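You operate a simulated robot arm through the tools that you are given. There is no shell and no other tool. Be economical: measure what you need, move in short steps, check, and stop when the job is done.

You are at the controls of a simulated two-armed robot. One attempt, no reset.

TASK
Try the three lamps and pull the breaker of the dark one.
Fine: master switch on for the check, off again at the end; leave the switch hatch open. Where these are worked on the way, their far stop is far enough and under half their travel is too little: master switch.

It is judged by the outcome, as a careful person would: the job done as asked, and still so three seconds after it is handed in. It fails if anything else is knocked over, pushed out of place, dropped, spilled or broken.

THE ROBOT
Two 7-joint arms with fingered hands on one trunk, on a carriage that runs on a rail from [5, -940] to [-5, 940] (x, y) and turns from -149 to 183 degrees about z. Base frame: it is fixed where the carriage stands at the start and does not move with it; the origin is on the floor, on the carriage's upright axis, x ahead of it, y to its left, z up. Lengths are in mm, angles in degrees, forces in N, time in s.
The left shoulder is at the start at [70, 188, 1398], the right one opposite. With the tool pointing down near the work surface each hand reaches from about 100 to 760 mm from the robot's upright axis, wherever it stands, measured 20 degrees to its own side. Places, roughly: beacon switch [800, 300, 1100]; door latch [600, 800, 1100]; hatch latch [800, -300, 1100]; master switch [800, 400, 1100]; nav switch [800, 200, 1100]; switch hatch [500, 0, 1100]; voltage selector [-1000, -300, 800]; wing switch [800, 100, 1100]. Payload 4 kg a hand.
The tool frame of a hand sits at the grasp point between the pads (the TCP): z along the fingers, y along the line on which they close. The tips reach 26 mm beyond it. Largest opening 132 mm; the body of the gripper starts 73 mm behind the TCP. The gripper is a hand of 4 fingers: y runs from the thumb to the fingers, the wrist lies at [0, 0, -224] in the tool frame, and closing takes about 1.5 s.
Orientation is that of the tool frame in the base frame, as a unit quaternion [x, y, z, w]. With the fingers straight down and closing along the base's y, the tool's x points along the base's -x, its y along +y and its z along -z.

THE INTERFACE
- The arms move only by the tool arm_command. It takes "left_steps", "right_steps" or both (then of equal length, played together; a hand with none holds still); each is a list of rows, each a list of 2 entries, a list of its own where there are three numbers: the shift along the tool's x, y, z in m, then the turn, a rotation vector about the tool's x, y, z in degrees. In form: [[[dx, dy, dz], [ax, ay, az]], ...]. A call has 1 to 10 rows; each row shifts and turns the commanded pose from where the row before left it, along the tool's axes as they then stand. "left_hand" and "right_hand" are, for a hand that has rows, the finger opening in m, from 0 to 0.132, set as the call begins (left out, the last holds). A row lasts 0.2 s, in which the tool goes at most 50 mm and 8.6 degrees; a call with a longer step from one row to the next is refused whole, and so is a gripper value outside its range. Where a pose cannot be reached the arm comes as near as it can. A force on the tool above 40 N (or 10 N above the force at the start of the call, whichever is more), or a blocked arm, ends the call early, and 0.2 s more pass. Each finger travels about 72 mm/s and halts on what it meets, pressing with about 27 N; the grip force reading is that of the motor and also rises with nothing between the fingers. The clock runs only during rows and for 0.2 s after the last one: add rows that do not move to give the fingers time. The reply holds the time, the measured pose of the TCP, the force on the tool along the base axes, the opening and the grip force, in the units named above and with some noise, with the torque about the TCP (base axes, N m) and any sound that the robot's microphone picked up.
- Cameras (640 x 400 px; columns grow to the right, rows downward): "scene" is now at [128.7, 10.8, 1594.4]; the picture's right is [0.27, -0.96, 0.00], its down [-0.76, -0.22, -0.62] and it looks along [0.59, 0.17, -0.79] (base axes); focal length 260 px, centre (320, 200). "left" rides on the left gripper at [-73, 6, -94] in its tool frame; the picture's right is [-0.08, -1.00, 0.00], its down [0.78, -0.06, -0.62] and it looks along [0.61, -0.05, 0.79] (tool axes); focal length 230 px, centre (320, 200). "right" rides on the right gripper at [73, 6, -94] in its tool frame; the picture's right is [-0.08, 1.00, 0.00], its down [-0.78, -0.06, -0.62] and it looks along [-0.61, -0.05, 0.79] (tool axes); focal length 230 px, centre (320, 200). There is no depth. A picture from a camera that has moved, and an enlarged one, comes with that camera's place and axes in the base frame and with its lens. The place of the scene camera against the robot may be out by one fixed shift of up to 25 mm in any direction.
- get_image(camera): a new picture of that camera. The clock stands still meanwhile.
- lift_body(by): slides the trunk up (or, below 0, down) by that many mm; the arms and the scene camera ride with it, the base frame stays. It gives what a move gives, with no picture.
- drive_base(legs): drives the robot by 1 to 6 legs, each [ahead, left, turn to the left] in mm, mm and degrees, along the robot's own axes; the way and the turn of a leg run together, so that a leg with both is an arc; at most 1500 mm and 180 degrees a leg. The arms and the cameras ride along, it lands a little off, and it stops where it bumps. It keeps to its track: a leg is cut to what the track allows. It gives what a move gives.
- curl_fingers(finger1, finger2, finger3, thumb_bend, hand): sets how far each is bent, from 0 (flat) to 100 (curled in); at 30 the hand is open as for a grip, at 70 the pads meet at the TCP. One left out holds its place. A second passes; each finger stops where it meets its share of the squeeze, and holds until it gets a number again. A gripper value or a shape takes the hand back. It gives what a move gives, with no picture; readings hold the bend of each and the force on the fingers (four entries, about 0 where the hand has none), thumb and palm.
- preshape(shape, hand): the hand has 4 fingers and takes this shape, open, in about a second: jaw (thumb against the fingers, like two jaws); tri (thumb and two fingers); tip (a fingertip pinch); poke (one finger out to press); point (the index stretched); flat (the hand flat); cup (the hand cupped); fist (a fist). The gripper value then closes the fingers along that shape, each until it touches; the sizes above hold for jaw. It gives what a move gives, with no picture.
- head_to(pan, tilt): turns the head with the scene camera to pan (to the left, within 86 degrees either way) and tilt (down, from -29 to 69), counted from straight ahead of the robot. It gives what a move gives.
- close_up(camera, box): a new picture of the part [left, top, right, bottom] of that camera's present view, enlarged. The clock stands still meanwhile.
- job_done(): hands the job in; it is judged then, once.

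Go step by step. Nothing tells you exact positions but the pictures and the camera data: compare them with the known pose of the tool, close in by small moves and look again before you grip or let go. The budget is 120 turns and 92 pictures, counting those below and the enlarged ones. Unless the task says otherwise, let go and move clear before handing in, and close with one line.

The tools are called after ">>>" by a JSON object that holds its "op" and its "data". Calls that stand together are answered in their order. arm_command: Moves the arms, as the interface text tells. Its arguments: {"type":"object","properties":{"left_steps":{"type":"array"},"left_hand":{"type":"number"},"right_steps":{"type":"array"},"right_hand":{"type":"number"}},"required":[]} The other tools are called the same way: lift_body (by) slides the trunk up or down; preshape (shape, hand) gives the hand a shape; curl_fingers (finger1, finger2, finger3, thumb_bend, hand) moves the fingers one by one; drive_base (legs) drives the base; head_to (pan, tilt) turns the head that bears the scene camera; get_image (camera) takes a picture; close_up (camera, box) takes an enlarged picture of a part of a camera's view; job_done () hands the job in.

At the start:

```text
time_s: 0.0
left_ee_pos: [327.9, 356.8, 1283.8]
left_tool_rot: [0.0, 1.0, 0.0, 0.001]
left_force: [0.0, -1.0, -0.2]
left_torque: [0.04, 0.01, -0.03]
left_grip_width: 132.1
left_finger_force: 0.0
left_shape: jaw
left_bend: [30.0, 30.0, 30.0, 30.0]
left_finger forces: [0.0, 0.1, 0.1, 0.0, 0.0, 0.1]
right_ee_pos: [504.4, 96.8, 1203.2]
right_tool_rot: [0.0, 1.0, 0.0, 0.0]
right_force: [-0.3, 0.9, 0.2]
right_torque: [-0.01, -0.05, -0.03]
right_grip_width: 131.8
right_finger_force: 0.0
right_shape: jaw
right_bend: [30.0, 30.0, 30.0, 30.0]
right_finger forces: [0.0, 0.0, 0.1, 0.1, 0.0, 0.0]
trunk travel left (down, up): [-875.0, 65.0]
robot x, y, heading: [-3.3, -1.5, -0.3]
head pan, tilt: [15.9, 51.9]
```

scene: 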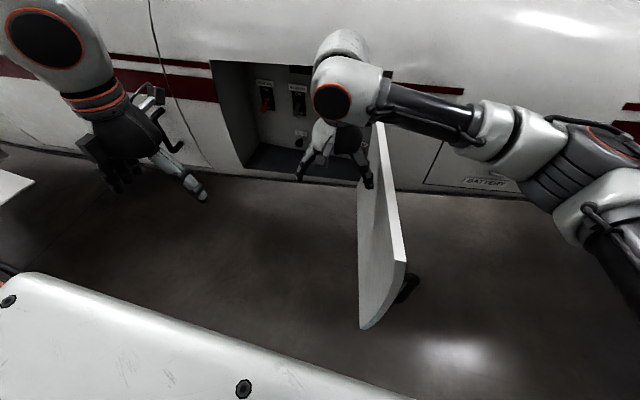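
right: 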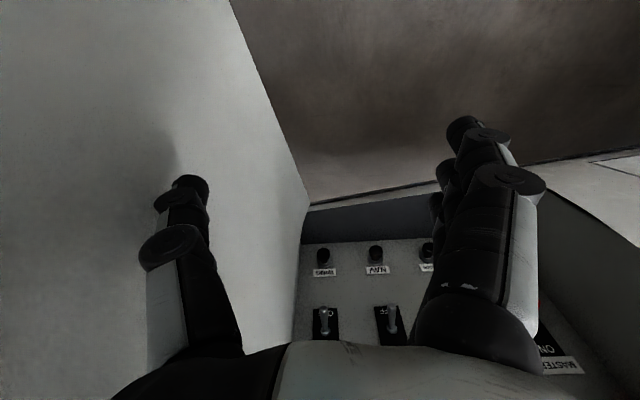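
left: 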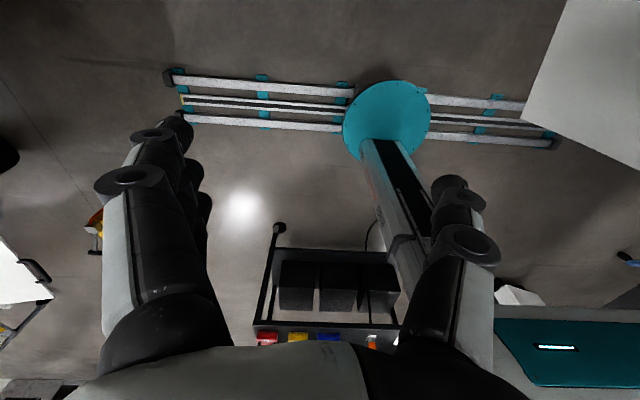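

I see an aircraft fuselage with an open switch bay, and the right hand beside the open hatch door. I'll look at the bay more closely first and also around the sides.

>>> {"op": "close_up", "data": {"camera": "scene", "box": [200, 40, 440, 200]}}

>>> {"op": "close_up", "data": {"camera": "right", "box": [280, 200, 600, 400]}}

>>> {"op": "head_to", "data": {"pan": 15, "tilt": 20}}

>>> {"op": "get_image", "data": {"camera": "scene"}}

```text
2.50 times, centred on (320, 120) of scene
camera zoom: at [128.7, 10.8, 1594.4], right [0.27, -0.96, 0.0], down [-0.76, -0.22, -0.62], along [0.59, 0.17, -0.79], focal length 649 px, centre (320, 400)
```

zoom: 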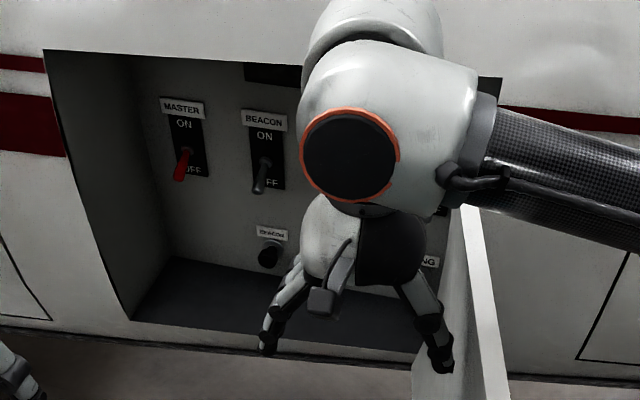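

```text
2.00 times, centred on (440, 300) of right
camera zoom: at [431.7, 101.9, 1297.9], right [0.08, 1.0, 0.0], down [0.78, -0.06, 0.62], along [0.61, -0.05, -0.79], focal length 460 px, centre (80, 0)
```

zoom: 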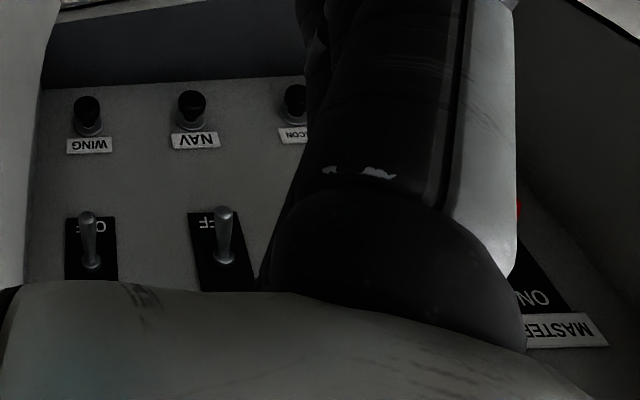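

```text
time_s: 1.0
left_ee_pos: [327.5, 355.8, 1284.0]
left_tool_rot: [0.0, 1.0, -0.001, 0.0]
left_force: [0.7, 0.3, 0.8]
left_torque: [-0.01, -0.01, 0.0]
left_grip_width: 132.0
left_finger_force: 0.0
left_shape: jaw
left_bend: [30.0, 30.0, 30.0, 30.0]
left_finger forces: [0.0, 0.1, 0.1, 0.0, 0.0, 0.0]
right_ee_pos: [503.4, 96.9, 1203.4]
right_tool_rot: [0.0, 1.0, 0.0, 0.0]
right_force: [-0.3, 0.5, 0.1]
right_torque: [-0.01, 0.02, 0.0]
right_grip_width: 131.7
right_finger_force: 0.0
right_shape: jaw
right_bend: [30.0, 30.0, 30.0, 30.0]
right_finger forces: [0.0, 0.1, 0.1, 0.1, 0.0, 0.0]
trunk travel left (down, up): [-875.0, 65.0]
robot x, y, heading: [-1.3, -0.6, -0.2]
head pan, tilt: [15.0, 20.0]
```

```text
86 pictures are left
camera scene: at [146.2, 14.2, 1642.3], right [0.26, -0.97, 0.0], down [-0.33, -0.09, -0.94], along [0.91, 0.24, -0.34], focal length 260 px, centre (320, 200)
```

scene: 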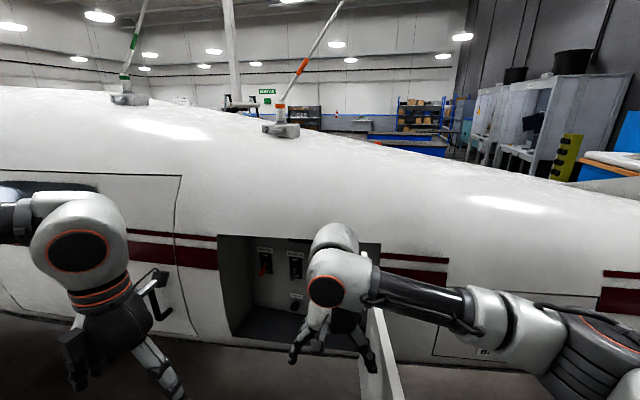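

The panel holds MASTER, BEACON, NAV and WING toggles, with a labelled round breaker under each lamp switch. I'll lift the right arm out and away, clear of the door.

>>> {"op": "arm_command", "data": {"right_steps": [[[0, 0, -0.04], [0, 0, 0]], [[0, 0, -0.04], [0, 0, 0]], [[0, 0, -0.04], [0, 0, 0]], [[0, 0, -0.04], [0, 0, 0]], [[0.02, 0, -0.04], [0, 0, 0]], [[0.04, 0, -0.02], [0, 0, 0]], [[0.04, -0.02, 0], [0, 0, 0]], [[0.04, -0.02, 0], [0, 0, 0]]]}}

>>> {"op": "get_image", "data": {"camera": "scene"}}

```text
time_s: 2.8
left_ee_pos: [326.7, 355.6, 1284.0]
left_tool_rot: [-0.001, 1.0, 0.001, 0.0]
left_force: [-0.1, -0.2, -0.6]
left_torque: [0.01, -0.03, 0.01]
left_grip_width: 132.0
left_finger_force: 0.0
left_shape: jaw
left_bend: [30.0, 30.0, 30.0, 30.0]
left_finger forces: [0.1, 0.1, 0.0, 0.0, 0.1, 0.0]
right_ee_pos: [362.3, 55.9, 1425.7]
right_tool_rot: [0.001, 1.0, 0.0, 0.001]
right_force: [0.1, 0.6, -0.3]
right_torque: [0.03, -0.04, 0.0]
right_grip_width: 132.1
right_finger_force: 0.1
right_shape: jaw
right_bend: [30.0, 30.0, 30.0, 30.0]
right_finger forces: [0.0, 0.0, 0.0, 0.0, 0.0, 0.1]
trunk travel left (down, up): [-875.0, 65.0]
robot x, y, heading: [-2.5, -1.6, 0.0]
head pan, tilt: [15.0, 20.0]
```

```text
85 pictures are left
camera scene: at [144.8, 12.2, 1642.6], right [0.26, -0.97, 0.0], down [-0.33, -0.09, -0.94], along [0.91, 0.24, -0.34], focal length 260 px, centre (320, 200)
```

scene: 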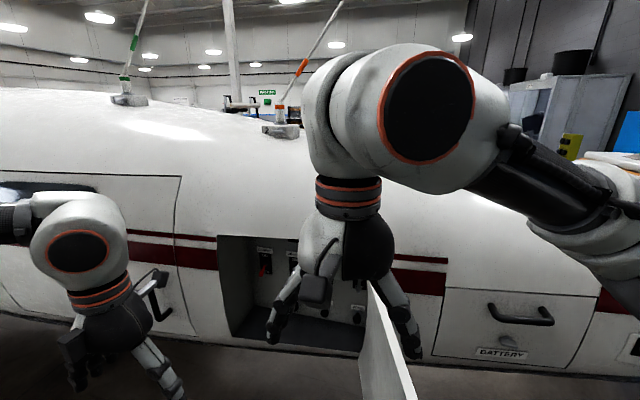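

The right hand is above the door now. I'll carry it sideways to the right, well clear.

>>> {"op": "arm_command", "data": {"right_steps": [[[0.0, -0.045, -0.03], [0, 0, 0]], [[0.01, -0.045, 0], [0, 0, 0]], [[0.01, -0.045, 0], [0, 0, 0]], [[0.01, -0.045, 0], [0, 0, 0]], [[0.01, -0.045, 0], [0, 0, 0]], [[0, -0.045, 0], [0, 0, 0]], [[0, -0.045, 0], [0, 0, 0]], [[0, -0.045, 0], [0, 0, 0]], [[0, -0.045, 0], [0, 0, 0]]]}}

>>> {"op": "get_image", "data": {"camera": "scene"}}

```text
refused: row 1 steps farther than a row can; nothing moved
```

```text
84 pictures are left
camera scene: at [144.8, 12.2, 1642.6], right [0.26, -0.97, 0.0], down [-0.33, -0.09, -0.94], along [0.91, 0.24, -0.34], focal length 260 px, centre (320, 200)
```

scene: 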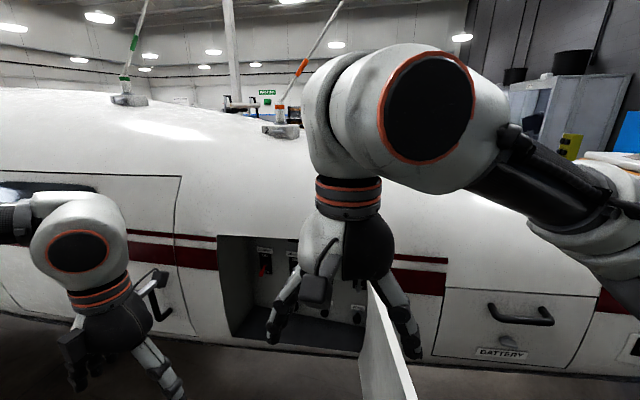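

The first row was a bit too long, so I'm sending the same move again with shorter rows.

>>> {"op": "arm_command", "data": {"right_steps": [[[0, 0, -0.04], [0, 0, 0]], [[0.01, -0.045, 0], [0, 0, 0]], [[0.01, -0.045, 0], [0, 0, 0]], [[0.01, -0.045, 0], [0, 0, 0]], [[0.01, -0.045, 0], [0, 0, 0]], [[0, -0.045, 0], [0, 0, 0]], [[0, -0.045, 0], [0, 0, 0]], [[0, -0.045, 0], [0, 0, 0]], [[0, -0.045, 0], [0, 0, 0]]]}}

>>> {"op": "get_image", "data": {"camera": "scene"}}

```text
time_s: 4.8
left_ee_pos: [326.7, 354.8, 1285.6]
left_tool_rot: [0.0, 1.0, 0.001, 0.001]
left_force: [0.0, 0.3, 0.3]
left_torque: [0.0, -0.02, 0.01]
left_grip_width: 131.8
left_finger_force: 0.0
left_shape: jaw
left_bend: [30.0, 30.0, 30.0, 30.0]
left_finger forces: [0.1, 0.0, 0.1, 0.1, 0.0, 0.1]
right_ee_pos: [320.7, -305.8, 1461.1]
right_tool_rot: [0.0, 1.0, 0.001, 0.001]
right_force: [-0.4, -0.5, -0.4]
right_torque: [0.03, -0.02, -0.02]
right_grip_width: 131.7
right_finger_force: 0.1
right_shape: jaw
right_bend: [30.0, 30.0, 30.0, 30.0]
right_finger forces: [0.0, 0.0, 0.0, 0.0, 0.1, 0.0]
trunk travel left (down, up): [-875.0, 65.0]
robot x, y, heading: [2.2, 0.1, -0.2]
head pan, tilt: [15.0, 20.0]
```

```text
83 pictures are left
camera scene: at [144.2, 11.0, 1642.7], right [0.26, -0.97, 0.0], down [-0.33, -0.09, -0.94], along [0.91, 0.24, -0.34], focal length 260 px, centre (320, 200)
```

scene: 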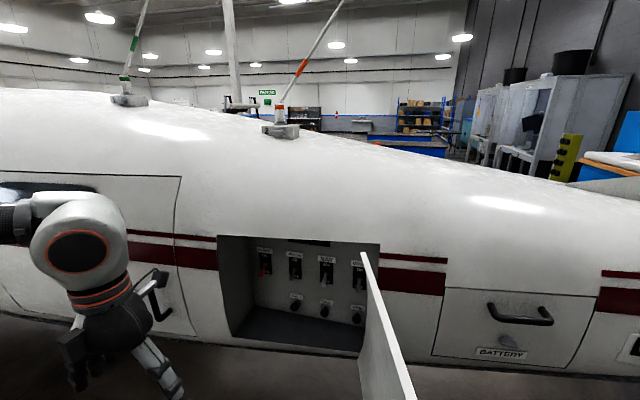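

The right arm is clear. I'll study the panel and look for where the three lamps are.

>>> {"op": "close_up", "data": {"camera": "scene", "box": [210, 225, 402, 345]}}

>>> {"op": "close_up", "data": {"camera": "scene", "box": [80, 0, 400, 200]}}

>>> {"op": "head_to", "data": {"pan": 75, "tilt": 5}}

>>> {"op": "get_image", "data": {"camera": "scene"}}

>>> {"op": "head_to", "data": {"pan": -50, "tilt": 5}}

>>> {"op": "get_image", "data": {"camera": "scene"}}

```text
3.33 times, centred on (306, 285) of scene
camera zoom: at [144.2, 11.0, 1642.7], right [0.26, -0.97, 0.0], down [-0.33, -0.09, -0.94], along [0.91, 0.24, -0.34], focal length 865 px, centre (367, -83)
```

zoom: 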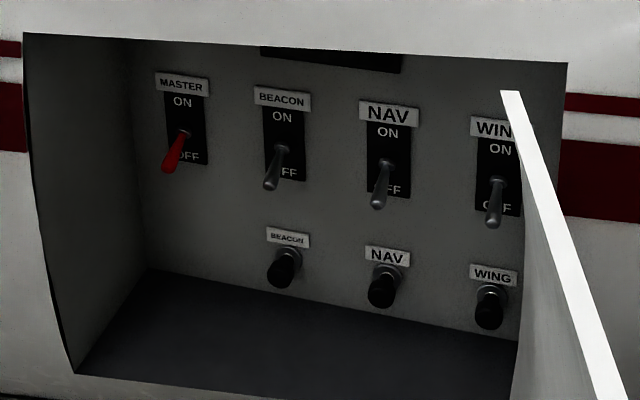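

```text
2.00 times, centred on (240, 100) of scene
camera zoom: at [144.2, 11.0, 1642.7], right [0.26, -0.97, 0.0], down [-0.33, -0.09, -0.94], along [0.91, 0.24, -0.34], focal length 519 px, centre (480, 400)
```

zoom: 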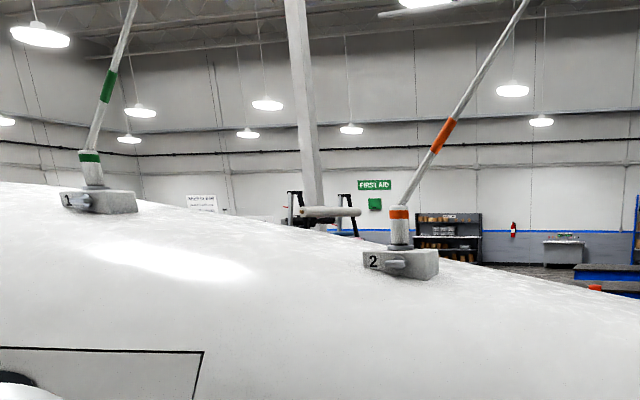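

```text
time_s: 6.1
left_ee_pos: [327.3, 355.9, 1283.0]
left_tool_rot: [0.0, 1.0, 0.0, 0.0]
left_force: [0.2, -0.3, -0.8]
left_torque: [0.0, -0.01, 0.01]
left_grip_width: 131.6
left_finger_force: 0.1
left_shape: jaw
left_bend: [30.0, 30.0, 30.0, 30.0]
left_finger forces: [0.1, 0.0, 0.0, 0.1, 0.1, 0.1]
right_ee_pos: [323.1, -303.3, 1461.4]
right_tool_rot: [0.001, 1.0, 0.001, 0.0]
right_force: [0.8, 0.5, -0.1]
right_torque: [0.0, 0.02, 0.01]
right_grip_width: 131.9
right_finger_force: 0.1
right_shape: jaw
right_bend: [30.0, 30.0, 30.0, 30.0]
right_finger forces: [0.0, 0.0, 0.1, 0.0, 0.0, 0.0]
trunk travel left (down, up): [-875.0, 65.0]
robot x, y, heading: [-0.1, 2.8, -0.2]
head pan, tilt: [75.0, 5.0]
```

```text
80 pictures are left
camera scene: at [79.9, 78.2, 1666.8], right [0.97, -0.26, 0.0], down [-0.02, -0.08, -1.0], along [0.26, 0.96, -0.09], focal length 260 px, centre (320, 200)
```

scene: 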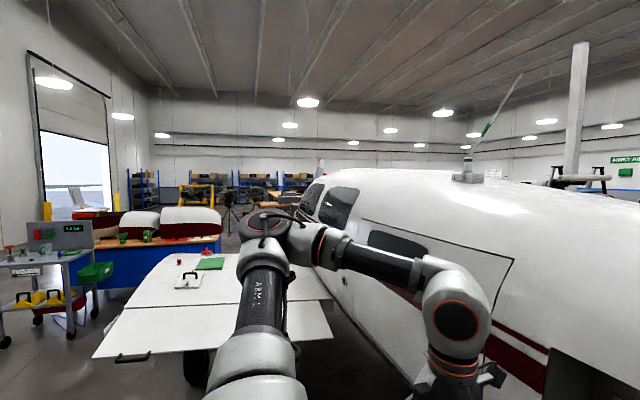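

```text
time_s: 8.1
left_ee_pos: [327.7, 357.2, 1282.9]
left_tool_rot: [0.0, 1.0, 0.0, 0.0]
left_force: [0.6, 0.1, -0.4]
left_torque: [0.02, 0.0, -0.01]
left_grip_width: 131.5
left_finger_force: 0.1
left_shape: jaw
left_bend: [30.0, 30.0, 30.0, 30.0]
left_finger forces: [0.0, 0.1, 0.1, 0.0, 0.1, 0.0]
right_ee_pos: [322.6, -303.2, 1460.5]
right_tool_rot: [0.0, 1.0, 0.0, 0.0]
right_force: [-0.1, 0.9, 0.4]
right_torque: [0.03, 0.02, -0.01]
right_grip_width: 131.8
right_finger_force: 0.1
right_shape: jaw
right_bend: [30.0, 30.0, 30.0, 30.0]
right_finger forces: [0.1, 0.1, 0.0, 0.0, 0.0, 0.0]
trunk travel left (down, up): [-875.0, 65.0]
robot x, y, heading: [1.0, 0.3, 0.0]
head pan, tilt: [-50.0, 5.0]
```

```text
79 pictures are left
camera scene: at [115.4, -80.2, 1666.8], right [-0.77, -0.64, 0.0], down [-0.06, 0.07, -1.0], along [0.64, -0.76, -0.09], focal length 260 px, centre (320, 200)
```

scene: 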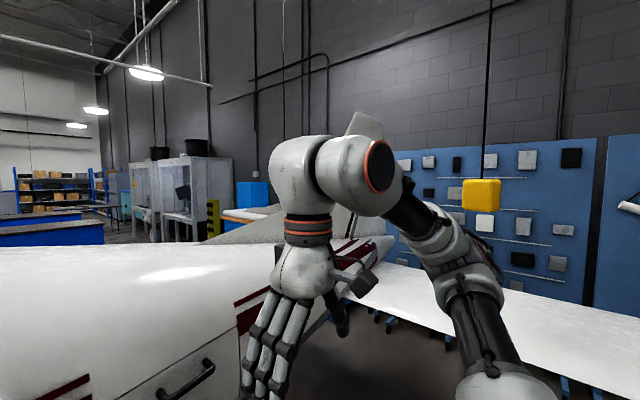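

The lamps' states will show once power is on. Next I bring the left hand round to point forward at the panel, and shape it as a poking finger.

>>> {"op": "arm_command", "data": {"left_steps": [[[-0.0175, 0, 0.0095], [0, -8.5, 0]], [[-0.0159, 0, 0.012], [0, -8.5, 0]], [[-0.0139, 0, 0.0142], [0, -8.5, 0]], [[-0.0117, 0, 0.0161], [0, -8.5, 0]], [[-0.0092, 0, 0.0177], [0, -8.5, 0]], [[-0.0065, 0, 0.0188], [0, -8.5, 0]], [[-0.0036, 0, 0.0195], [0, -8.5, 0]], [[-0.0007, 0, 0.0199], [0, -8.5, 0]], [[0.0023, 0, 0.0198], [0, -8.5, 0]], [[0.0052, 0, 0.0192], [0, -8.5, 0]]]}}

>>> {"op": "arm_command", "data": {"left_steps": [[[0, 0, 0], [0, -5, 0]], [[0, 0, 0], [0, 0, 0]]]}}

>>> {"op": "preshape", "data": {"hand": "left", "shape": "poke"}}

>>> {"op": "get_image", "data": {"camera": "left"}}

>>> {"op": "head_to", "data": {"pan": 25, "tilt": 30}}

>>> {"op": "get_image", "data": {"camera": "scene"}}

```text
time_s: 10.3
left_ee_pos: [456.0, 393.2, 1235.8]
left_tool_rot: [-0.009, 0.885, 0.018, 0.466]
left_force: [0.8, 0.0, 0.1]
left_torque: [0.0, 0.0, -0.02]
left_grip_width: 131.7
left_finger_force: 0.1
left_shape: jaw
left_bend: [30.0, 30.0, 30.0, 30.0]
left_finger forces: [0.0, 0.0, 0.1, 0.0, 0.0, 0.0]
left hand out of reach, approached as far as the arm can: row 5, 6, 7, 8, 9, 10
right_ee_pos: [322.9, -302.0, 1461.7]
right_tool_rot: [0.001, 1.0, 0.0, 0.0]
right_force: [0.5, -0.3, 0.3]
right_torque: [0.03, 0.03, 0.0]
right_grip_width: 131.9
right_finger_force: 0.1
right_shape: jaw
right_bend: [30.0, 30.0, 30.0, 30.0]
right_finger forces: [0.0, 0.0, 0.1, 0.0, 0.0, 0.0]
trunk travel left (down, up): [-875.0, 65.0]
robot x, y, heading: [-1.4, -0.1, -0.1]
head pan, tilt: [-50.0, 5.0]
```

```text
time_s: 10.9
left_ee_pos: [455.5, 394.5, 1236.3]
left_tool_rot: [-0.009, 0.885, 0.017, 0.465]
left_force: [-0.1, -0.7, -0.2]
left_torque: [0.02, 0.01, -0.01]
left_grip_width: 132.1
left_finger_force: 0.0
left_shape: jaw
left_bend: [30.0, 30.0, 30.0, 30.0]
left_finger forces: [0.1, 0.0, 0.1, 0.0, 0.1, 0.0]
left hand out of reach, approached as far as the arm can: row 1
right_ee_pos: [323.3, -303.9, 1461.4]
right_tool_rot: [0.0, 1.0, 0.0, 0.0]
right_force: [0.3, 0.3, -0.7]
right_torque: [-0.01, 0.01, 0.01]
right_grip_width: 131.6
right_finger_force: 0.1
right_shape: jaw
right_bend: [30.0, 30.0, 30.0, 30.0]
right_finger forces: [0.0, 0.0, 0.0, 0.1, 0.0, 0.1]
trunk travel left (down, up): [-875.0, 65.0]
robot x, y, heading: [-0.6, 1.0, 0.1]
head pan, tilt: [-50.0, 5.0]
```

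```text
time_s: 11.8
left_ee_pos: [455.4, 394.1, 1234.2]
left_tool_rot: [-0.009, 0.885, 0.017, 0.464]
left_force: [0.3, 0.4, 0.0]
left_torque: [-0.02, 0.03, -0.01]
left_grip_width: 0.0
left_finger_force: 0.0
left_shape: poke
left_bend: [100.0, 100.0, 100.0, 46.0]
left_finger forces: [0.1, 0.0, 0.0, 0.0, 0.1, 0.0]
right_ee_pos: [323.7, -304.2, 1461.8]
right_tool_rot: [0.0, 1.0, 0.0, 0.0]
right_force: [0.4, 0.2, -0.1]
right_torque: [0.03, -0.01, 0.01]
right_grip_width: 132.1
right_finger_force: 0.0
right_shape: jaw
right_bend: [30.0, 30.0, 30.0, 30.0]
right_finger forces: [0.1, 0.0, 0.1, 0.1, 0.0, 0.0]
trunk travel left (down, up): [-875.0, 65.0]
robot x, y, heading: [-0.9, 1.9, -0.0]
head pan, tilt: [-50.0, 5.0]
```

```text
78 pictures are left
camera left: at [419.9, 396.3, 1347.3], right [0.08, -1.0, 0.04], down [-0.95, -0.08, -0.3], along [0.3, -0.02, -0.95], focal length 230 px, centre (320, 200)
```

left: 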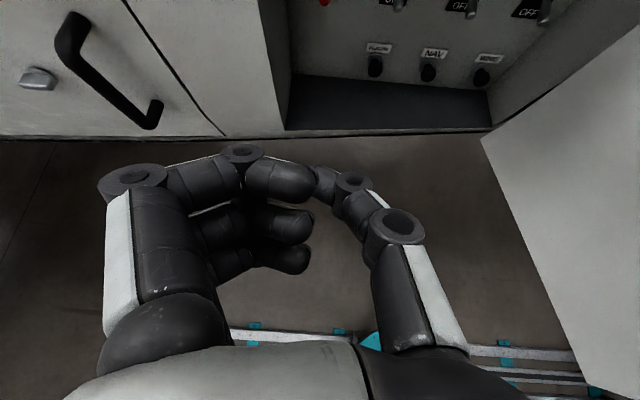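

```text
time_s: 13.3
left_ee_pos: [454.5, 395.4, 1234.3]
left_tool_rot: [-0.009, 0.885, 0.017, 0.464]
left_force: [-0.5, -0.1, -0.3]
left_torque: [0.03, -0.03, 0.02]
left_grip_width: 0.0
left_finger_force: 0.1
left_shape: poke
left_bend: [100.0, 100.0, 100.0, 46.0]
left_finger forces: [0.0, 0.0, 0.0, 0.0, 0.0, 0.0]
right_ee_pos: [324.4, -303.4, 1461.0]
right_tool_rot: [0.0, 1.0, 0.001, 0.0]
right_force: [0.6, -1.0, -0.1]
right_torque: [-0.01, 0.0, -0.01]
right_grip_width: 131.7
right_finger_force: 0.1
right_shape: jaw
right_bend: [30.0, 30.0, 30.0, 30.0]
right_finger forces: [0.0, 0.1, 0.0, 0.1, 0.1, 0.1]
trunk travel left (down, up): [-875.0, 65.0]
robot x, y, heading: [-1.7, -1.9, 0.3]
head pan, tilt: [25.0, 30.0]
```

```text
77 pictures are left
camera scene: at [138.3, 28.2, 1626.4], right [0.42, -0.91, 0.0], down [-0.45, -0.21, -0.87], along [0.79, 0.37, -0.5], focal length 260 px, centre (320, 200)
```

scene: 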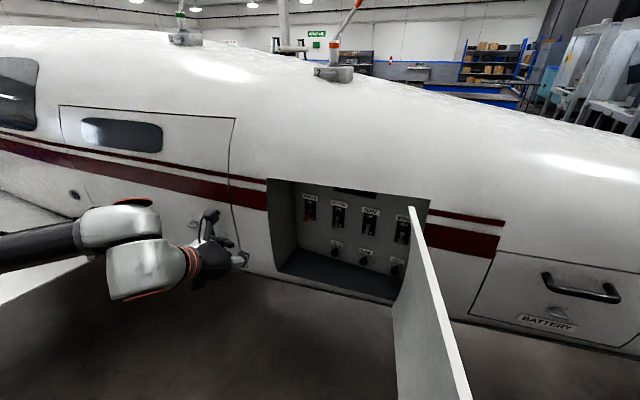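

The hand got stuck short of horizontal because the wrist is too close to the body. I'll drive the tool forward and see where it settles.

>>> {"op": "arm_command", "data": {"left_steps": [[[0, 0, 0.03], [0, 0, 0]], [[0, 0, 0.03], [0, 0, 0]], [[0, 0, 0], [0, 0, 0]]]}}

>>> {"op": "get_image", "data": {"camera": "scene"}}

```text
time_s: 14.1
left_ee_pos: [504.2, 395.3, 1202.0]
left_tool_rot: [-0.009, 0.885, 0.018, 0.465]
left_force: [-0.2, -0.5, 0.8]
left_torque: [-0.03, 0.02, 0.0]
left_grip_width: 0.3
left_finger_force: 0.1
left_shape: poke
left_bend: [100.0, 100.0, 100.0, 46.0]
left_finger forces: [0.0, 0.0, 0.0, 0.0, 0.1, 0.1]
right_ee_pos: [322.5, -303.2, 1462.3]
right_tool_rot: [0.0, 1.0, 0.0, 0.0]
right_force: [-0.7, -0.2, -1.2]
right_torque: [-0.04, 0.0, 0.03]
right_grip_width: 131.7
right_finger_force: 0.0
right_shape: jaw
right_bend: [30.0, 30.0, 30.0, 30.0]
right_finger forces: [0.1, 0.1, 0.0, 0.0, 0.0, 0.0]
trunk travel left (down, up): [-875.0, 65.0]
robot x, y, heading: [3.7, -1.5, 0.1]
head pan, tilt: [25.0, 30.0]
```

```text
76 pictures are left
camera scene: at [136.6, 28.4, 1626.5], right [0.42, -0.91, 0.0], down [-0.45, -0.21, -0.87], along [0.79, 0.37, -0.5], focal length 260 px, centre (320, 200)
```

scene: 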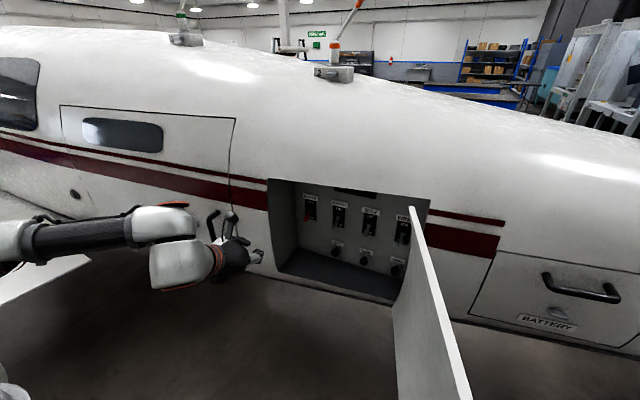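

Commands restart from the reached pose. I continue the turn while moving forward, with the hand back in jaw shape.

>>> {"op": "preshape", "data": {"hand": "left", "shape": "jaw"}}

>>> {"op": "arm_command", "data": {"left_steps": [[[-0.0079, 0, 0.0116], [0, -8.5, 0]], [[-0.0061, 0, 0.0126], [0, -8.5, 0]], [[-0.0042, 0, 0.0134], [0, -8.5, 0]], [[-0.0022, 0, 0.0138], [0, -8.5, 0]], [[0, 0, 0], [0, 0, 0]]], "left_hand": 0.06}}

>>> {"op": "get_image", "data": {"camera": "left"}}

```text
time_s: 15.0
left_ee_pos: [506.0, 395.6, 1200.8]
left_tool_rot: [-0.008, 0.886, 0.017, 0.464]
left_force: [-0.3, -0.5, -0.5]
left_torque: [-0.02, 0.01, 0.02]
left_grip_width: 132.0
left_finger_force: 0.0
left_shape: jaw
left_bend: [30.0, 30.0, 30.0, 30.0]
left_finger forces: [0.1, 0.0, 0.0, 0.0, 0.0, 0.0]
right_ee_pos: [324.7, -303.4, 1461.3]
right_tool_rot: [0.0, 1.0, 0.0, 0.0]
right_force: [0.3, 0.8, 0.2]
right_torque: [-0.04, 0.02, -0.02]
right_grip_width: 131.9
right_finger_force: 0.1
right_shape: jaw
right_bend: [30.0, 30.0, 30.0, 30.0]
right_finger forces: [0.1, 0.1, 0.0, 0.1, 0.0, 0.1]
trunk travel left (down, up): [-875.0, 65.0]
robot x, y, heading: [-1.2, 0.3, 0.0]
head pan, tilt: [25.0, 30.0]
```

```text
time_s: 16.2
left_ee_pos: [547.3, 331.7, 1208.1]
left_tool_rot: [0.066, 0.818, -0.015, 0.571]
left_force: [0.0, 0.3, 0.7]
left_torque: [0.0, 0.01, -0.07]
left_grip_width: 60.7
left_finger_force: 0.0
left_shape: jaw
left_bend: [73.0, 73.0, 73.0, 70.0]
left_finger forces: [0.0, 0.0, 0.0, 0.1, 0.1, 0.0]
left hand out of reach, approached as far as the arm can: row 2, 3, 4
right_ee_pos: [324.6, -302.3, 1460.6]
right_tool_rot: [0.0, 1.0, 0.001, -0.001]
right_force: [0.4, 0.2, -1.3]
right_torque: [-0.03, -0.01, 0.0]
right_grip_width: 131.8
right_finger_force: 0.0
right_shape: jaw
right_bend: [30.0, 30.0, 30.0, 30.0]
right_finger forces: [0.0, 0.0, 0.1, 0.0, 0.1, 0.0]
trunk travel left (down, up): [-875.0, 65.0]
robot x, y, heading: [-1.1, -0.7, -0.1]
head pan, tilt: [25.0, 30.0]
```

```text
75 pictures are left
camera left: at [485.5, 340.2, 1307.5], right [-0.1, -0.99, 0.02], down [-0.85, 0.07, -0.52], along [0.52, -0.07, -0.85], focal length 230 px, centre (320, 200)
```

left: 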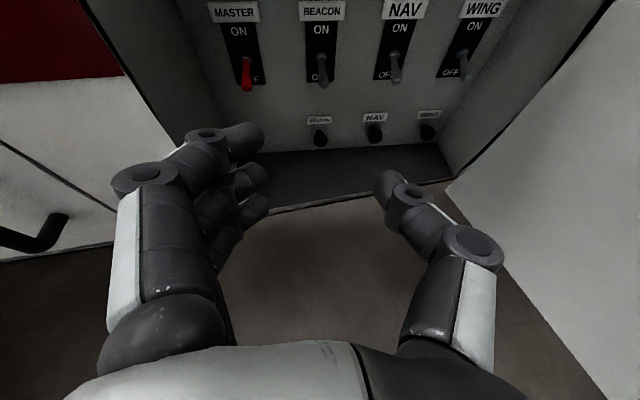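

The hand is now about 20° below horizontal with the arm limiting. Lowering the trunk should give the wrist more freedom.

>>> {"op": "lift_body", "data": {"by": -180}}

>>> {"op": "arm_command", "data": {"left_steps": [[[-0.03, 0, 0], [0, 0, 0]], [[-0.03, 0, 0], [0, 0, 0]], [[-0.02, 0, 0], [0, -5, 0]], [[-0.02, 0, 0], [0, -5, 0]], [[-0.01, 0, 0], [0, -5, 0]], [[0, 0, 0], [0, -5, 0]], [[0, 0, 0], [0, 0, 0]]], "left_hand": 0.03}}

>>> {"op": "get_image", "data": {"camera": "left"}}

>>> {"op": "get_image", "data": {"camera": "scene"}}

```text
time_s: 18.2
left_ee_pos: [545.2, 332.8, 1027.9]
left_tool_rot: [0.066, 0.818, -0.015, 0.571]
left_force: [-0.1, -0.2, 0.8]
left_torque: [-0.03, -0.02, -0.02]
left_grip_width: 60.5
left_finger_force: 0.0
left_shape: jaw
left_bend: [73.0, 73.0, 73.0, 70.0]
left_finger forces: [0.0, 0.0, 0.1, 0.1, 0.0, 0.0]
right_ee_pos: [322.2, -302.4, 1282.6]
right_tool_rot: [0.001, 1.0, 0.0, 0.0]
right_force: [0.1, 0.3, -0.4]
right_torque: [0.0, -0.02, 0.01]
right_grip_width: 131.7
right_finger_force: 0.1
right_shape: jaw
right_bend: [30.0, 30.0, 30.0, 30.0]
right_finger forces: [0.0, 0.0, 0.1, 0.0, 0.0, 0.0]
trunk travel left (down, up): [-695.0, 245.0]
robot x, y, heading: [-1.4, 3.0, -0.3]
head pan, tilt: [25.0, 30.0]
```

```text
time_s: 19.8
left_ee_pos: [580.1, 322.6, 1131.3]
left_tool_rot: [0.061, 0.706, -0.026, 0.705]
left_force: [-0.4, -0.1, 0.3]
left_torque: [-0.01, 0.01, 0.02]
left_grip_width: 30.4
left_finger_force: 0.0
left_shape: jaw
left_bend: [73.0, 73.0, 73.0, 70.0]
left_finger forces: [0.1, 0.0, 0.1, 0.1, 0.1, 0.0]
right_ee_pos: [323.7, -303.4, 1282.4]
right_tool_rot: [0.001, 1.0, 0.001, -0.001]
right_force: [0.1, -0.2, -1.1]
right_torque: [0.0, -0.01, 0.02]
right_grip_width: 131.9
right_finger_force: 0.1
right_shape: jaw
right_bend: [30.0, 30.0, 30.0, 30.0]
right_finger forces: [0.0, 0.1, 0.1, 0.0, 0.0, 0.0]
trunk travel left (down, up): [-695.0, 245.0]
robot x, y, heading: [-1.0, 1.8, -0.0]
head pan, tilt: [25.0, 30.0]
```

```text
74 pictures are left
camera left: at [488.3, 336.7, 1204.1], right [-0.12, -0.99, 0.03], down [-0.62, 0.06, -0.78], along [0.78, -0.11, -0.62], focal length 230 px, centre (320, 200)
```

left: 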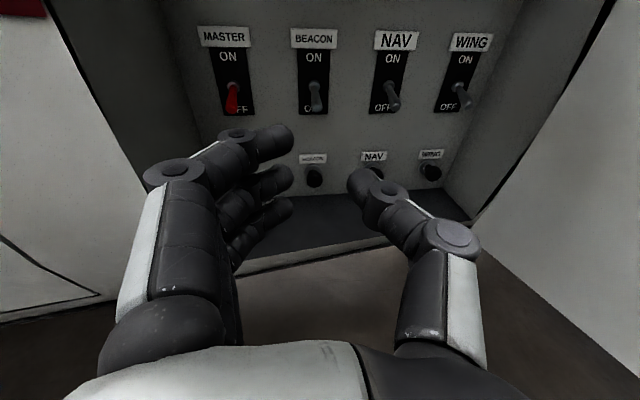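

```text
73 pictures are left
camera scene: at [138.1, 27.7, 1446.4], right [0.42, -0.91, 0.0], down [-0.45, -0.21, -0.87], along [0.78, 0.37, -0.5], focal length 260 px, centre (320, 200)
```

scene: 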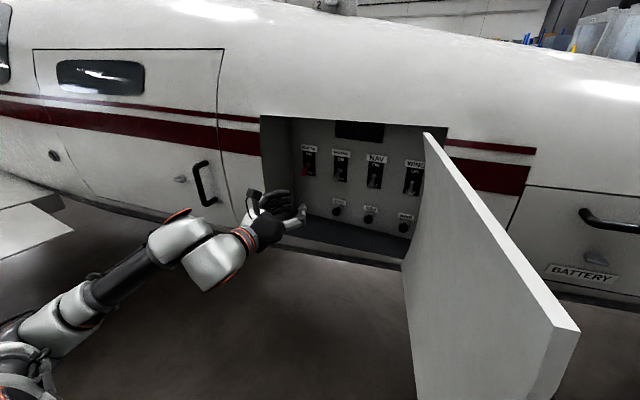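

The hand is level now. From two views I place the panel face at x≈830, with the toggles at y≈400/300/200/100, z≈1135 and the breakers at z≈1000. I'll stretch the index finger and check its shape.

>>> {"op": "preshape", "data": {"hand": "left", "shape": "point"}}

>>> {"op": "get_image", "data": {"camera": "left"}}

>>> {"op": "close_up", "data": {"camera": "scene", "box": [220, 100, 460, 250]}}

```text
time_s: 20.7
left_ee_pos: [581.3, 323.5, 1130.7]
left_tool_rot: [0.062, 0.707, -0.026, 0.704]
left_force: [0.2, -0.1, 0.7]
left_torque: [-0.02, 0.02, 0.03]
left_grip_width: 126.2
left_finger_force: 0.0
left_shape: point
left_bend: [28.0, 100.0, 100.0, 54.0]
left_finger forces: [0.0, 0.1, 0.0, 0.0, 0.0, 0.0]
right_ee_pos: [322.8, -302.8, 1280.8]
right_tool_rot: [0.0, 1.0, 0.0, 0.0]
right_force: [0.2, -0.6, 0.3]
right_torque: [0.02, 0.0, -0.03]
right_grip_width: 131.8
right_finger_force: 0.1
right_shape: jaw
right_bend: [30.0, 30.0, 30.0, 30.0]
right_finger forces: [0.0, 0.0, 0.0, 0.0, 0.0, 0.0]
trunk travel left (down, up): [-695.0, 245.0]
robot x, y, heading: [1.8, 0.0, 0.2]
head pan, tilt: [25.0, 30.0]
```

```text
72 pictures are left
camera left: at [488.5, 337.0, 1204.0], right [-0.12, -0.99, 0.03], down [-0.62, 0.06, -0.78], along [0.78, -0.11, -0.62], focal length 230 px, centre (320, 200)
```

left: 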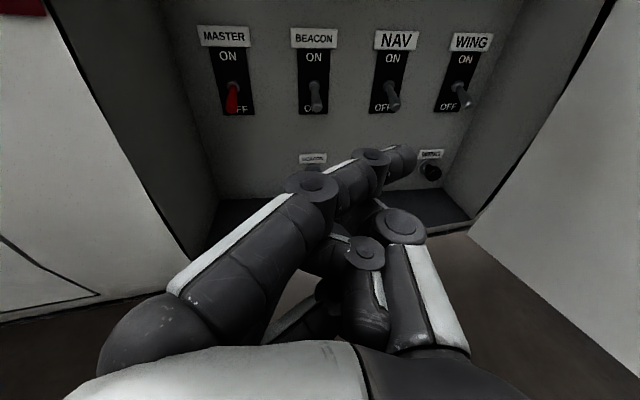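

```text
2.67 times, centred on (340, 175) of scene
camera zoom: at [138.2, 28.4, 1446.4], right [0.42, -0.91, 0.0], down [-0.45, -0.21, -0.87], along [0.78, 0.37, -0.5], focal length 692 px, centre (267, 267)
```

zoom: 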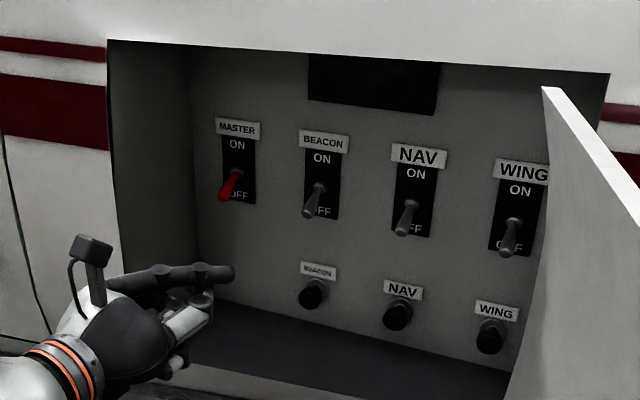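

The pointing finger slants to the thumb side, which would push the hand into the bay's left wall at MASTER. Instead I'll use the closed jaw as a blunt tip, with the hand turned to the left so its body stays away from that wall.

>>> {"op": "preshape", "data": {"hand": "left", "shape": "jaw"}}

>>> {"op": "arm_command", "data": {"left_steps": [[[0, 0.02, 0], [-8, 0, 0]], [[0.01, 0.02, 0], [-8, 0, 0]], [[0.01, 0.01, 0], [-8, 0, 0]], [[0, 0, 0], [0, 0, 0]], [[0, 0, 0], [0, 0, 0]], [[0, 0, 0], [0, 0, 0]], [[0, 0, 0], [0, 0, 0]]], "left_hand": 0}}

>>> {"op": "get_image", "data": {"camera": "left"}}

>>> {"op": "close_up", "data": {"camera": "scene", "box": [220, 100, 460, 250]}}

```text
time_s: 21.6
left_ee_pos: [580.9, 323.4, 1132.1]
left_tool_rot: [0.062, 0.706, -0.027, 0.705]
left_force: [0.0, 0.5, 0.7]
left_torque: [-0.01, 0.0, -0.03]
left_grip_width: 132.0
left_finger_force: 0.0
left_shape: jaw
left_bend: [30.0, 30.0, 30.0, 30.0]
left_finger forces: [0.0, 0.0, 0.0, 0.1, 0.0, 0.0]
right_ee_pos: [321.5, -303.5, 1281.3]
right_tool_rot: [0.0, 1.0, 0.0, 0.0]
right_force: [-0.3, -0.3, -1.1]
right_torque: [0.01, -0.02, 0.01]
right_grip_width: 131.8
right_finger_force: 0.0
right_shape: jaw
right_bend: [30.0, 30.0, 30.0, 30.0]
right_finger forces: [0.0, 0.0, 0.0, 0.1, 0.1, 0.0]
trunk travel left (down, up): [-695.0, 245.0]
robot x, y, heading: [0.9, -0.1, -0.1]
head pan, tilt: [25.0, 30.0]
```

```text
time_s: 23.2
left_ee_pos: [579.0, 391.5, 1122.8]
left_tool_rot: [-0.065, 0.691, 0.152, 0.703]
left_force: [-0.3, -0.8, 0.2]
left_torque: [-0.01, -0.04, 0.0]
left_grip_width: 0.0
left_finger_force: 26.7
left_shape: jaw
left_bend: [68.0, 58.0, 68.0, 66.0]
left_finger forces: [0.0, 0.0, 0.0, 0.0, 0.0, 0.0]
right_ee_pos: [321.8, -302.3, 1281.6]
right_tool_rot: [0.001, 1.0, -0.001, 0.001]
right_force: [0.9, 0.8, -0.7]
right_torque: [-0.04, 0.01, -0.02]
right_grip_width: 131.8
right_finger_force: 0.1
right_shape: jaw
right_bend: [30.0, 30.0, 30.0, 30.0]
right_finger forces: [0.0, 0.1, 0.0, 0.0, 0.0, 0.0]
trunk travel left (down, up): [-695.0, 245.0]
robot x, y, heading: [1.4, -1.8, 0.2]
head pan, tilt: [25.0, 30.0]
```

```text
70 pictures are left
camera left: at [487.9, 359.2, 1191.8], right [0.31, -0.95, -0.04], down [-0.57, -0.15, -0.81], along [0.76, 0.27, -0.59], focal length 230 px, centre (320, 200)
```

left: 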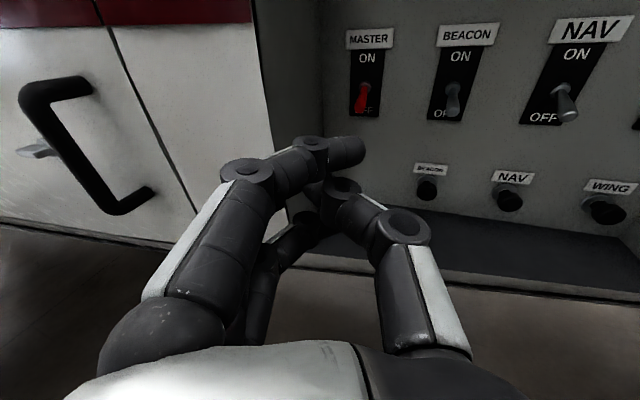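

```text
2.67 times, centred on (340, 175) of scene
camera zoom: at [138.0, 29.3, 1446.4], right [0.42, -0.91, 0.0], down [-0.45, -0.21, -0.87], along [0.79, 0.37, -0.5], focal length 692 px, centre (267, 267)
```

zoom: 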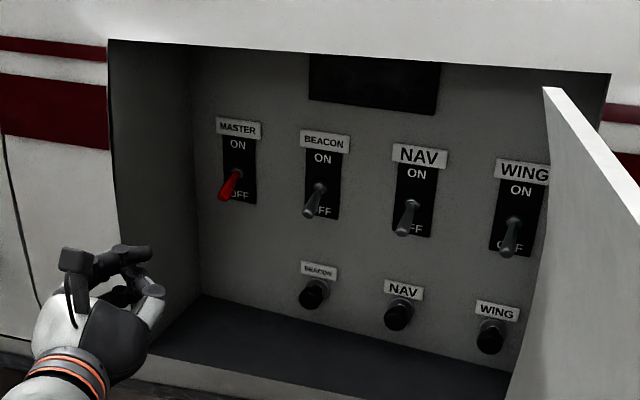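

The bay's left wall is only about 45 mm from MASTER. I'll yaw the hand further left to ~33°, take out the roll, lower it to below the lever, and check the pose before entering.

>>> {"op": "arm_command", "data": {"left_steps": [[[0.015, 0, 0.01], [0, 0, -7]], [[0.015, 0, 0.01], [-7.5, 0, 0]], [[0.015, 0, 0.01], [-7.5, 0, 0]], [[0.015, 0, 0.01], [0, 0, 0]], [[0, 0, 0], [0, 0, 0]]]}}

>>> {"op": "get_image", "data": {"camera": "left"}}

```text
time_s: 23.8
left_ee_pos: [587.4, 437.9, 1097.1]
left_tool_rot: [-0.11, 0.673, 0.191, 0.706]
left_force: [0.4, 0.2, 0.1]
left_torque: [0.06, 0.0, 0.0]
left_grip_width: 0.1
left_finger_force: 27.0
left_shape: jaw
left_bend: [68.0, 58.0, 68.0, 66.0]
left_finger forces: [0.1, 0.0, 0.0, 0.1, 0.0, 0.0]
left hand out of reach, approached as far as the arm can: row 2, 3
right_ee_pos: [323.6, -302.1, 1281.7]
right_tool_rot: [0.0, 1.0, -0.001, -0.001]
right_force: [-0.2, 0.2, -0.4]
right_torque: [-0.02, 0.01, 0.02]
right_grip_width: 131.8
right_finger_force: 0.0
right_shape: jaw
right_bend: [30.0, 30.0, 30.0, 30.0]
right_finger forces: [0.0, 0.0, 0.1, 0.0, 0.1, 0.1]
trunk travel left (down, up): [-695.0, 245.0]
robot x, y, heading: [1.6, 1.2, 0.1]
head pan, tilt: [25.0, 30.0]
stopped in row 3 (left hand): the arm was blocked; the commanded pose is now the measured one
```

```text
68 pictures are left
camera left: at [498.1, 396.3, 1162.6], right [0.41, -0.91, -0.03], down [-0.52, -0.21, -0.83], along [0.75, 0.36, -0.56], focal length 230 px, centre (320, 200)
```

left: 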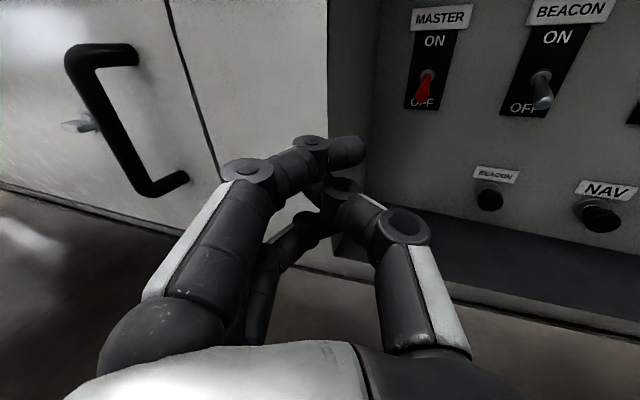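

The wrist limit blocks more yaw. I'll shift the carriage to the right and turn it left a little so the hand naturally points left.

>>> {"op": "drive_base", "data": {"legs": [[0, -120, 0], [0, 0, 18]]}}

>>> {"op": "get_image", "data": {"camera": "scene"}}

>>> {"op": "get_image", "data": {"camera": "left"}}

```text
time_s: 26.1
left_ee_pos: [422.7, 477.3, 1097.4]
left_tool_rot: [-0.213, 0.648, 0.299, 0.668]
left_force: [-0.4, -0.7, -0.4]
left_torque: [-0.01, 0.04, -0.04]
left_grip_width: 0.2
left_finger_force: 27.8
left_shape: jaw
left_bend: [68.0, 58.0, 68.0, 66.0]
left_finger forces: [0.0, 0.0, 0.1, 0.1, 0.0, 0.1]
right_ee_pos: [402.1, -308.6, 1281.4]
right_tool_rot: [-0.157, 0.988, 0.0, 0.001]
right_force: [0.0, -0.5, 0.0]
right_torque: [-0.04, 0.0, -0.05]
right_grip_width: 132.1
right_finger_force: 0.0
right_shape: jaw
right_bend: [30.0, 30.0, 30.0, 30.0]
right_finger forces: [0.0, 0.0, 0.1, 0.1, 0.0, 0.1]
trunk travel left (down, up): [-695.0, 245.0]
robot x, y, heading: [2.8, -122.4, 18.2]
head pan, tilt: [25.0, 30.0]
```

```text
67 pictures are left
camera scene: at [120.4, -52.6, 1446.4], right [0.68, -0.73, 0.0], down [-0.37, -0.34, -0.87], along [0.63, 0.59, -0.5], focal length 260 px, centre (320, 200)
```

scene: 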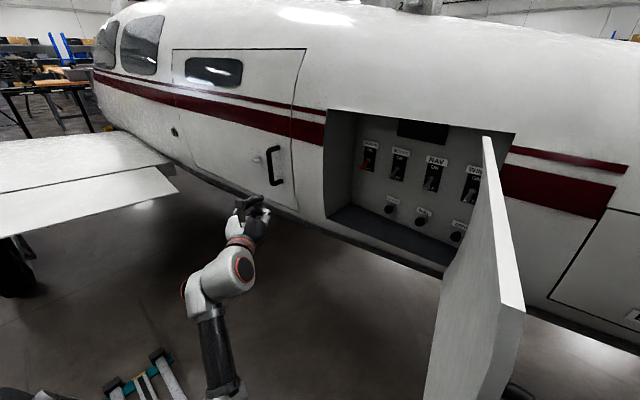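

```text
66 pictures are left
camera left: at [351.6, 409.9, 1163.1], right [0.68, -0.74, -0.03], down [-0.43, -0.36, -0.83], along [0.6, 0.57, -0.56], focal length 230 px, centre (320, 200)
```

left: 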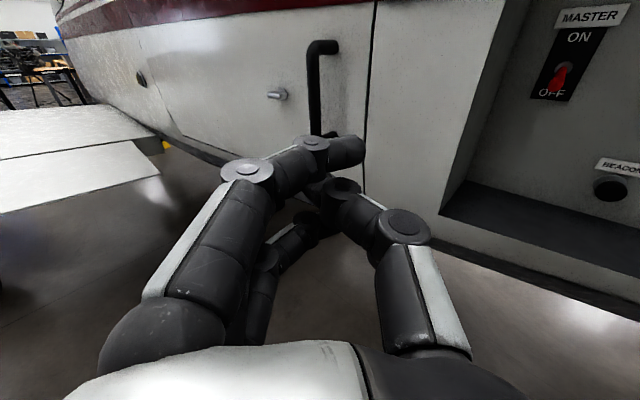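

Now I bring the left hand in front of the bay, just right of MASTER, with about 30° left yaw and the roll removed.

>>> {"op": "arm_command", "data": {"left_steps": [[[0.001, -0.0395, 0.0157], [0, 0, 0]], [[0.001, -0.0395, 0.0157], [0, 0, 0]], [[0.001, -0.0395, 0.0157], [0, 0, 0]], [[0.001, -0.0395, 0.0157], [0, 0, 0]], [[0.001, -0.0395, 0.0157], [0, 0, 0]], [[0.001, -0.0395, 0.0157], [0, 0, 0]], [[0, 0, 0], [0, 0, -7]], [[0, 0, 0], [6, 0, 0]], [[0, 0, 0], [6, 0, 0]], [[0, 0, 0], [0, 0, 0]]]}}

>>> {"op": "get_image", "data": {"camera": "left"}}

>>> {"op": "get_image", "data": {"camera": "scene"}}

```text
time_s: 26.6
left_ee_pos: [449.1, 501.1, 1114.8]
left_tool_rot: [-0.162, 0.635, 0.378, 0.654]
left_force: [1.0, -0.3, -0.1]
left_torque: [-0.01, 0.05, 0.0]
left_grip_width: 0.1
left_finger_force: 27.0
left_shape: jaw
left_bend: [68.0, 58.0, 68.0, 66.0]
left_finger forces: [0.1, 0.0, 0.0, 0.0, 0.0, 0.1]
left hand out of reach, approached as far as the arm can: row 2
right_ee_pos: [402.7, -308.3, 1281.7]
right_tool_rot: [-0.157, 0.988, 0.0, 0.0]
right_force: [-0.5, -0.1, -0.6]
right_torque: [-0.04, 0.01, -0.02]
right_grip_width: 131.8
right_finger_force: 0.0
right_shape: jaw
right_bend: [30.0, 30.0, 30.0, 30.0]
right_finger forces: [0.0, 0.0, 0.0, 0.1, 0.0, 0.0]
trunk travel left (down, up): [-695.0, 245.0]
robot x, y, heading: [1.1, -118.6, 17.9]
head pan, tilt: [25.0, 30.0]
stopped in row 2 (left hand): the arm was blocked; the commanded pose is now the measured one
```

```text
65 pictures are left
camera left: at [385.7, 419.0, 1171.7], right [0.71, -0.68, -0.19], down [-0.47, -0.24, -0.85], along [0.53, 0.69, -0.49], focal length 230 px, centre (320, 200)
```

left: 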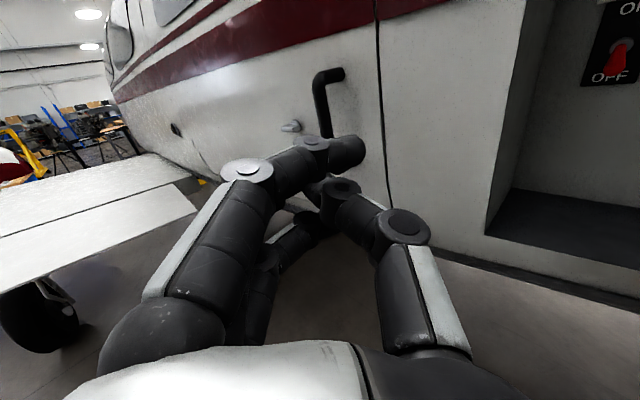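

```text
64 pictures are left
camera scene: at [121.5, -52.2, 1446.2], right [0.68, -0.73, 0.0], down [-0.37, -0.34, -0.87], along [0.63, 0.59, -0.5], focal length 260 px, centre (320, 200)
```

scene: 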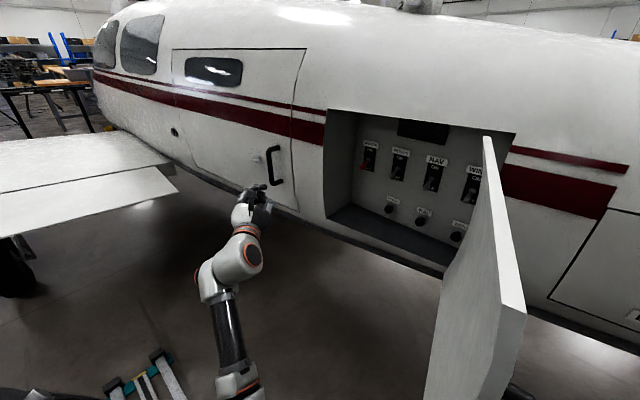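

The wrist is near a joint limit, so first I undo yaw and roll to free it, then translate.

>>> {"op": "arm_command", "data": {"left_steps": [[[0, 0, 0], [6, 0, -5]], [[0, 0, 0], [6, 0, -5]], [[0, 0, 0], [6, 0, -5]], [[0, 0, 0], [5, 0, 0]], [[0, 0, 0], [0, 0, 0]]]}}

```text
time_s: 27.8
left_ee_pos: [447.9, 499.5, 1113.6]
left_tool_rot: [-0.108, 0.667, 0.155, 0.721]
left_force: [0.1, 0.2, 0.3]
left_torque: [-0.02, -0.02, 0.02]
left_grip_width: 0.0
left_finger_force: 27.2
left_shape: jaw
left_bend: [68.0, 58.0, 68.0, 66.0]
left_finger forces: [0.0, 0.0, 0.1, 0.0, 0.1, 0.1]
right_ee_pos: [402.1, -308.5, 1280.2]
right_tool_rot: [-0.158, 0.988, 0.0, 0.0]
right_force: [0.4, -0.4, -0.4]
right_torque: [0.03, 0.03, -0.04]
right_grip_width: 132.0
right_finger_force: 0.1
right_shape: jaw
right_bend: [30.0, 30.0, 30.0, 30.0]
right_finger forces: [0.1, 0.0, 0.1, 0.0, 0.0, 0.1]
trunk travel left (down, up): [-695.0, 245.0]
robot x, y, heading: [0.8, -120.7, 18.1]
head pan, tilt: [25.0, 30.0]
```

>>> {"op": "arm_command", "data": {"left_steps": [[[0.0053, -0.0312, 0.0235], [0, 0, 0]], [[0.0053, -0.0312, 0.0235], [0, 0, 0]], [[0.0053, -0.0312, 0.0235], [0, 0, 0]], [[0.0053, -0.0312, 0.0235], [0, 0, 0]], [[0.0053, -0.0312, 0.0235], [0, 0, 0]], [[0.0053, -0.0312, 0.0235], [0, 0, 0]], [[0, 0, 0], [0, 0, 0]]]}}

>>> {"op": "get_image", "data": {"camera": "left"}}

```text
time_s: 29.4
left_ee_pos: [652.5, 380.4, 1087.1]
left_tool_rot: [-0.11, 0.667, 0.155, 0.72]
left_force: [0.1, -0.2, 0.4]
left_torque: [0.01, -0.04, -0.03]
left_grip_width: 0.0
left_finger_force: 27.1
left_shape: jaw
left_bend: [68.0, 58.0, 68.0, 66.0]
left_finger forces: [0.0, 0.0, 0.1, 0.0, 0.1, 0.0]
right_ee_pos: [401.0, -306.8, 1281.5]
right_tool_rot: [-0.157, 0.988, 0.0, 0.0]
right_force: [-0.4, -0.3, -0.2]
right_torque: [0.0, -0.01, 0.02]
right_grip_width: 131.7
right_finger_force: 0.2
right_shape: jaw
right_bend: [30.0, 30.0, 30.0, 30.0]
right_finger forces: [0.0, 0.0, 0.0, 0.1, 0.0, 0.1]
trunk travel left (down, up): [-695.0, 245.0]
robot x, y, heading: [-1.7, -124.6, 18.1]
head pan, tilt: [25.0, 30.0]
```

```text
63 pictures are left
camera left: at [558.3, 346.8, 1151.3], right [0.36, -0.93, 0.03], down [-0.5, -0.22, -0.84], along [0.79, 0.29, -0.55], focal length 230 px, centre (320, 200)
```

left: 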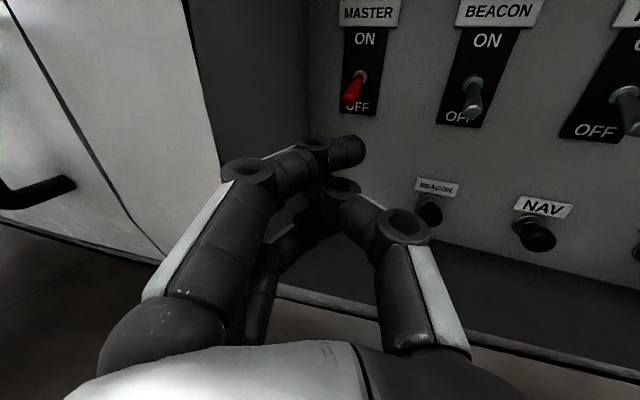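

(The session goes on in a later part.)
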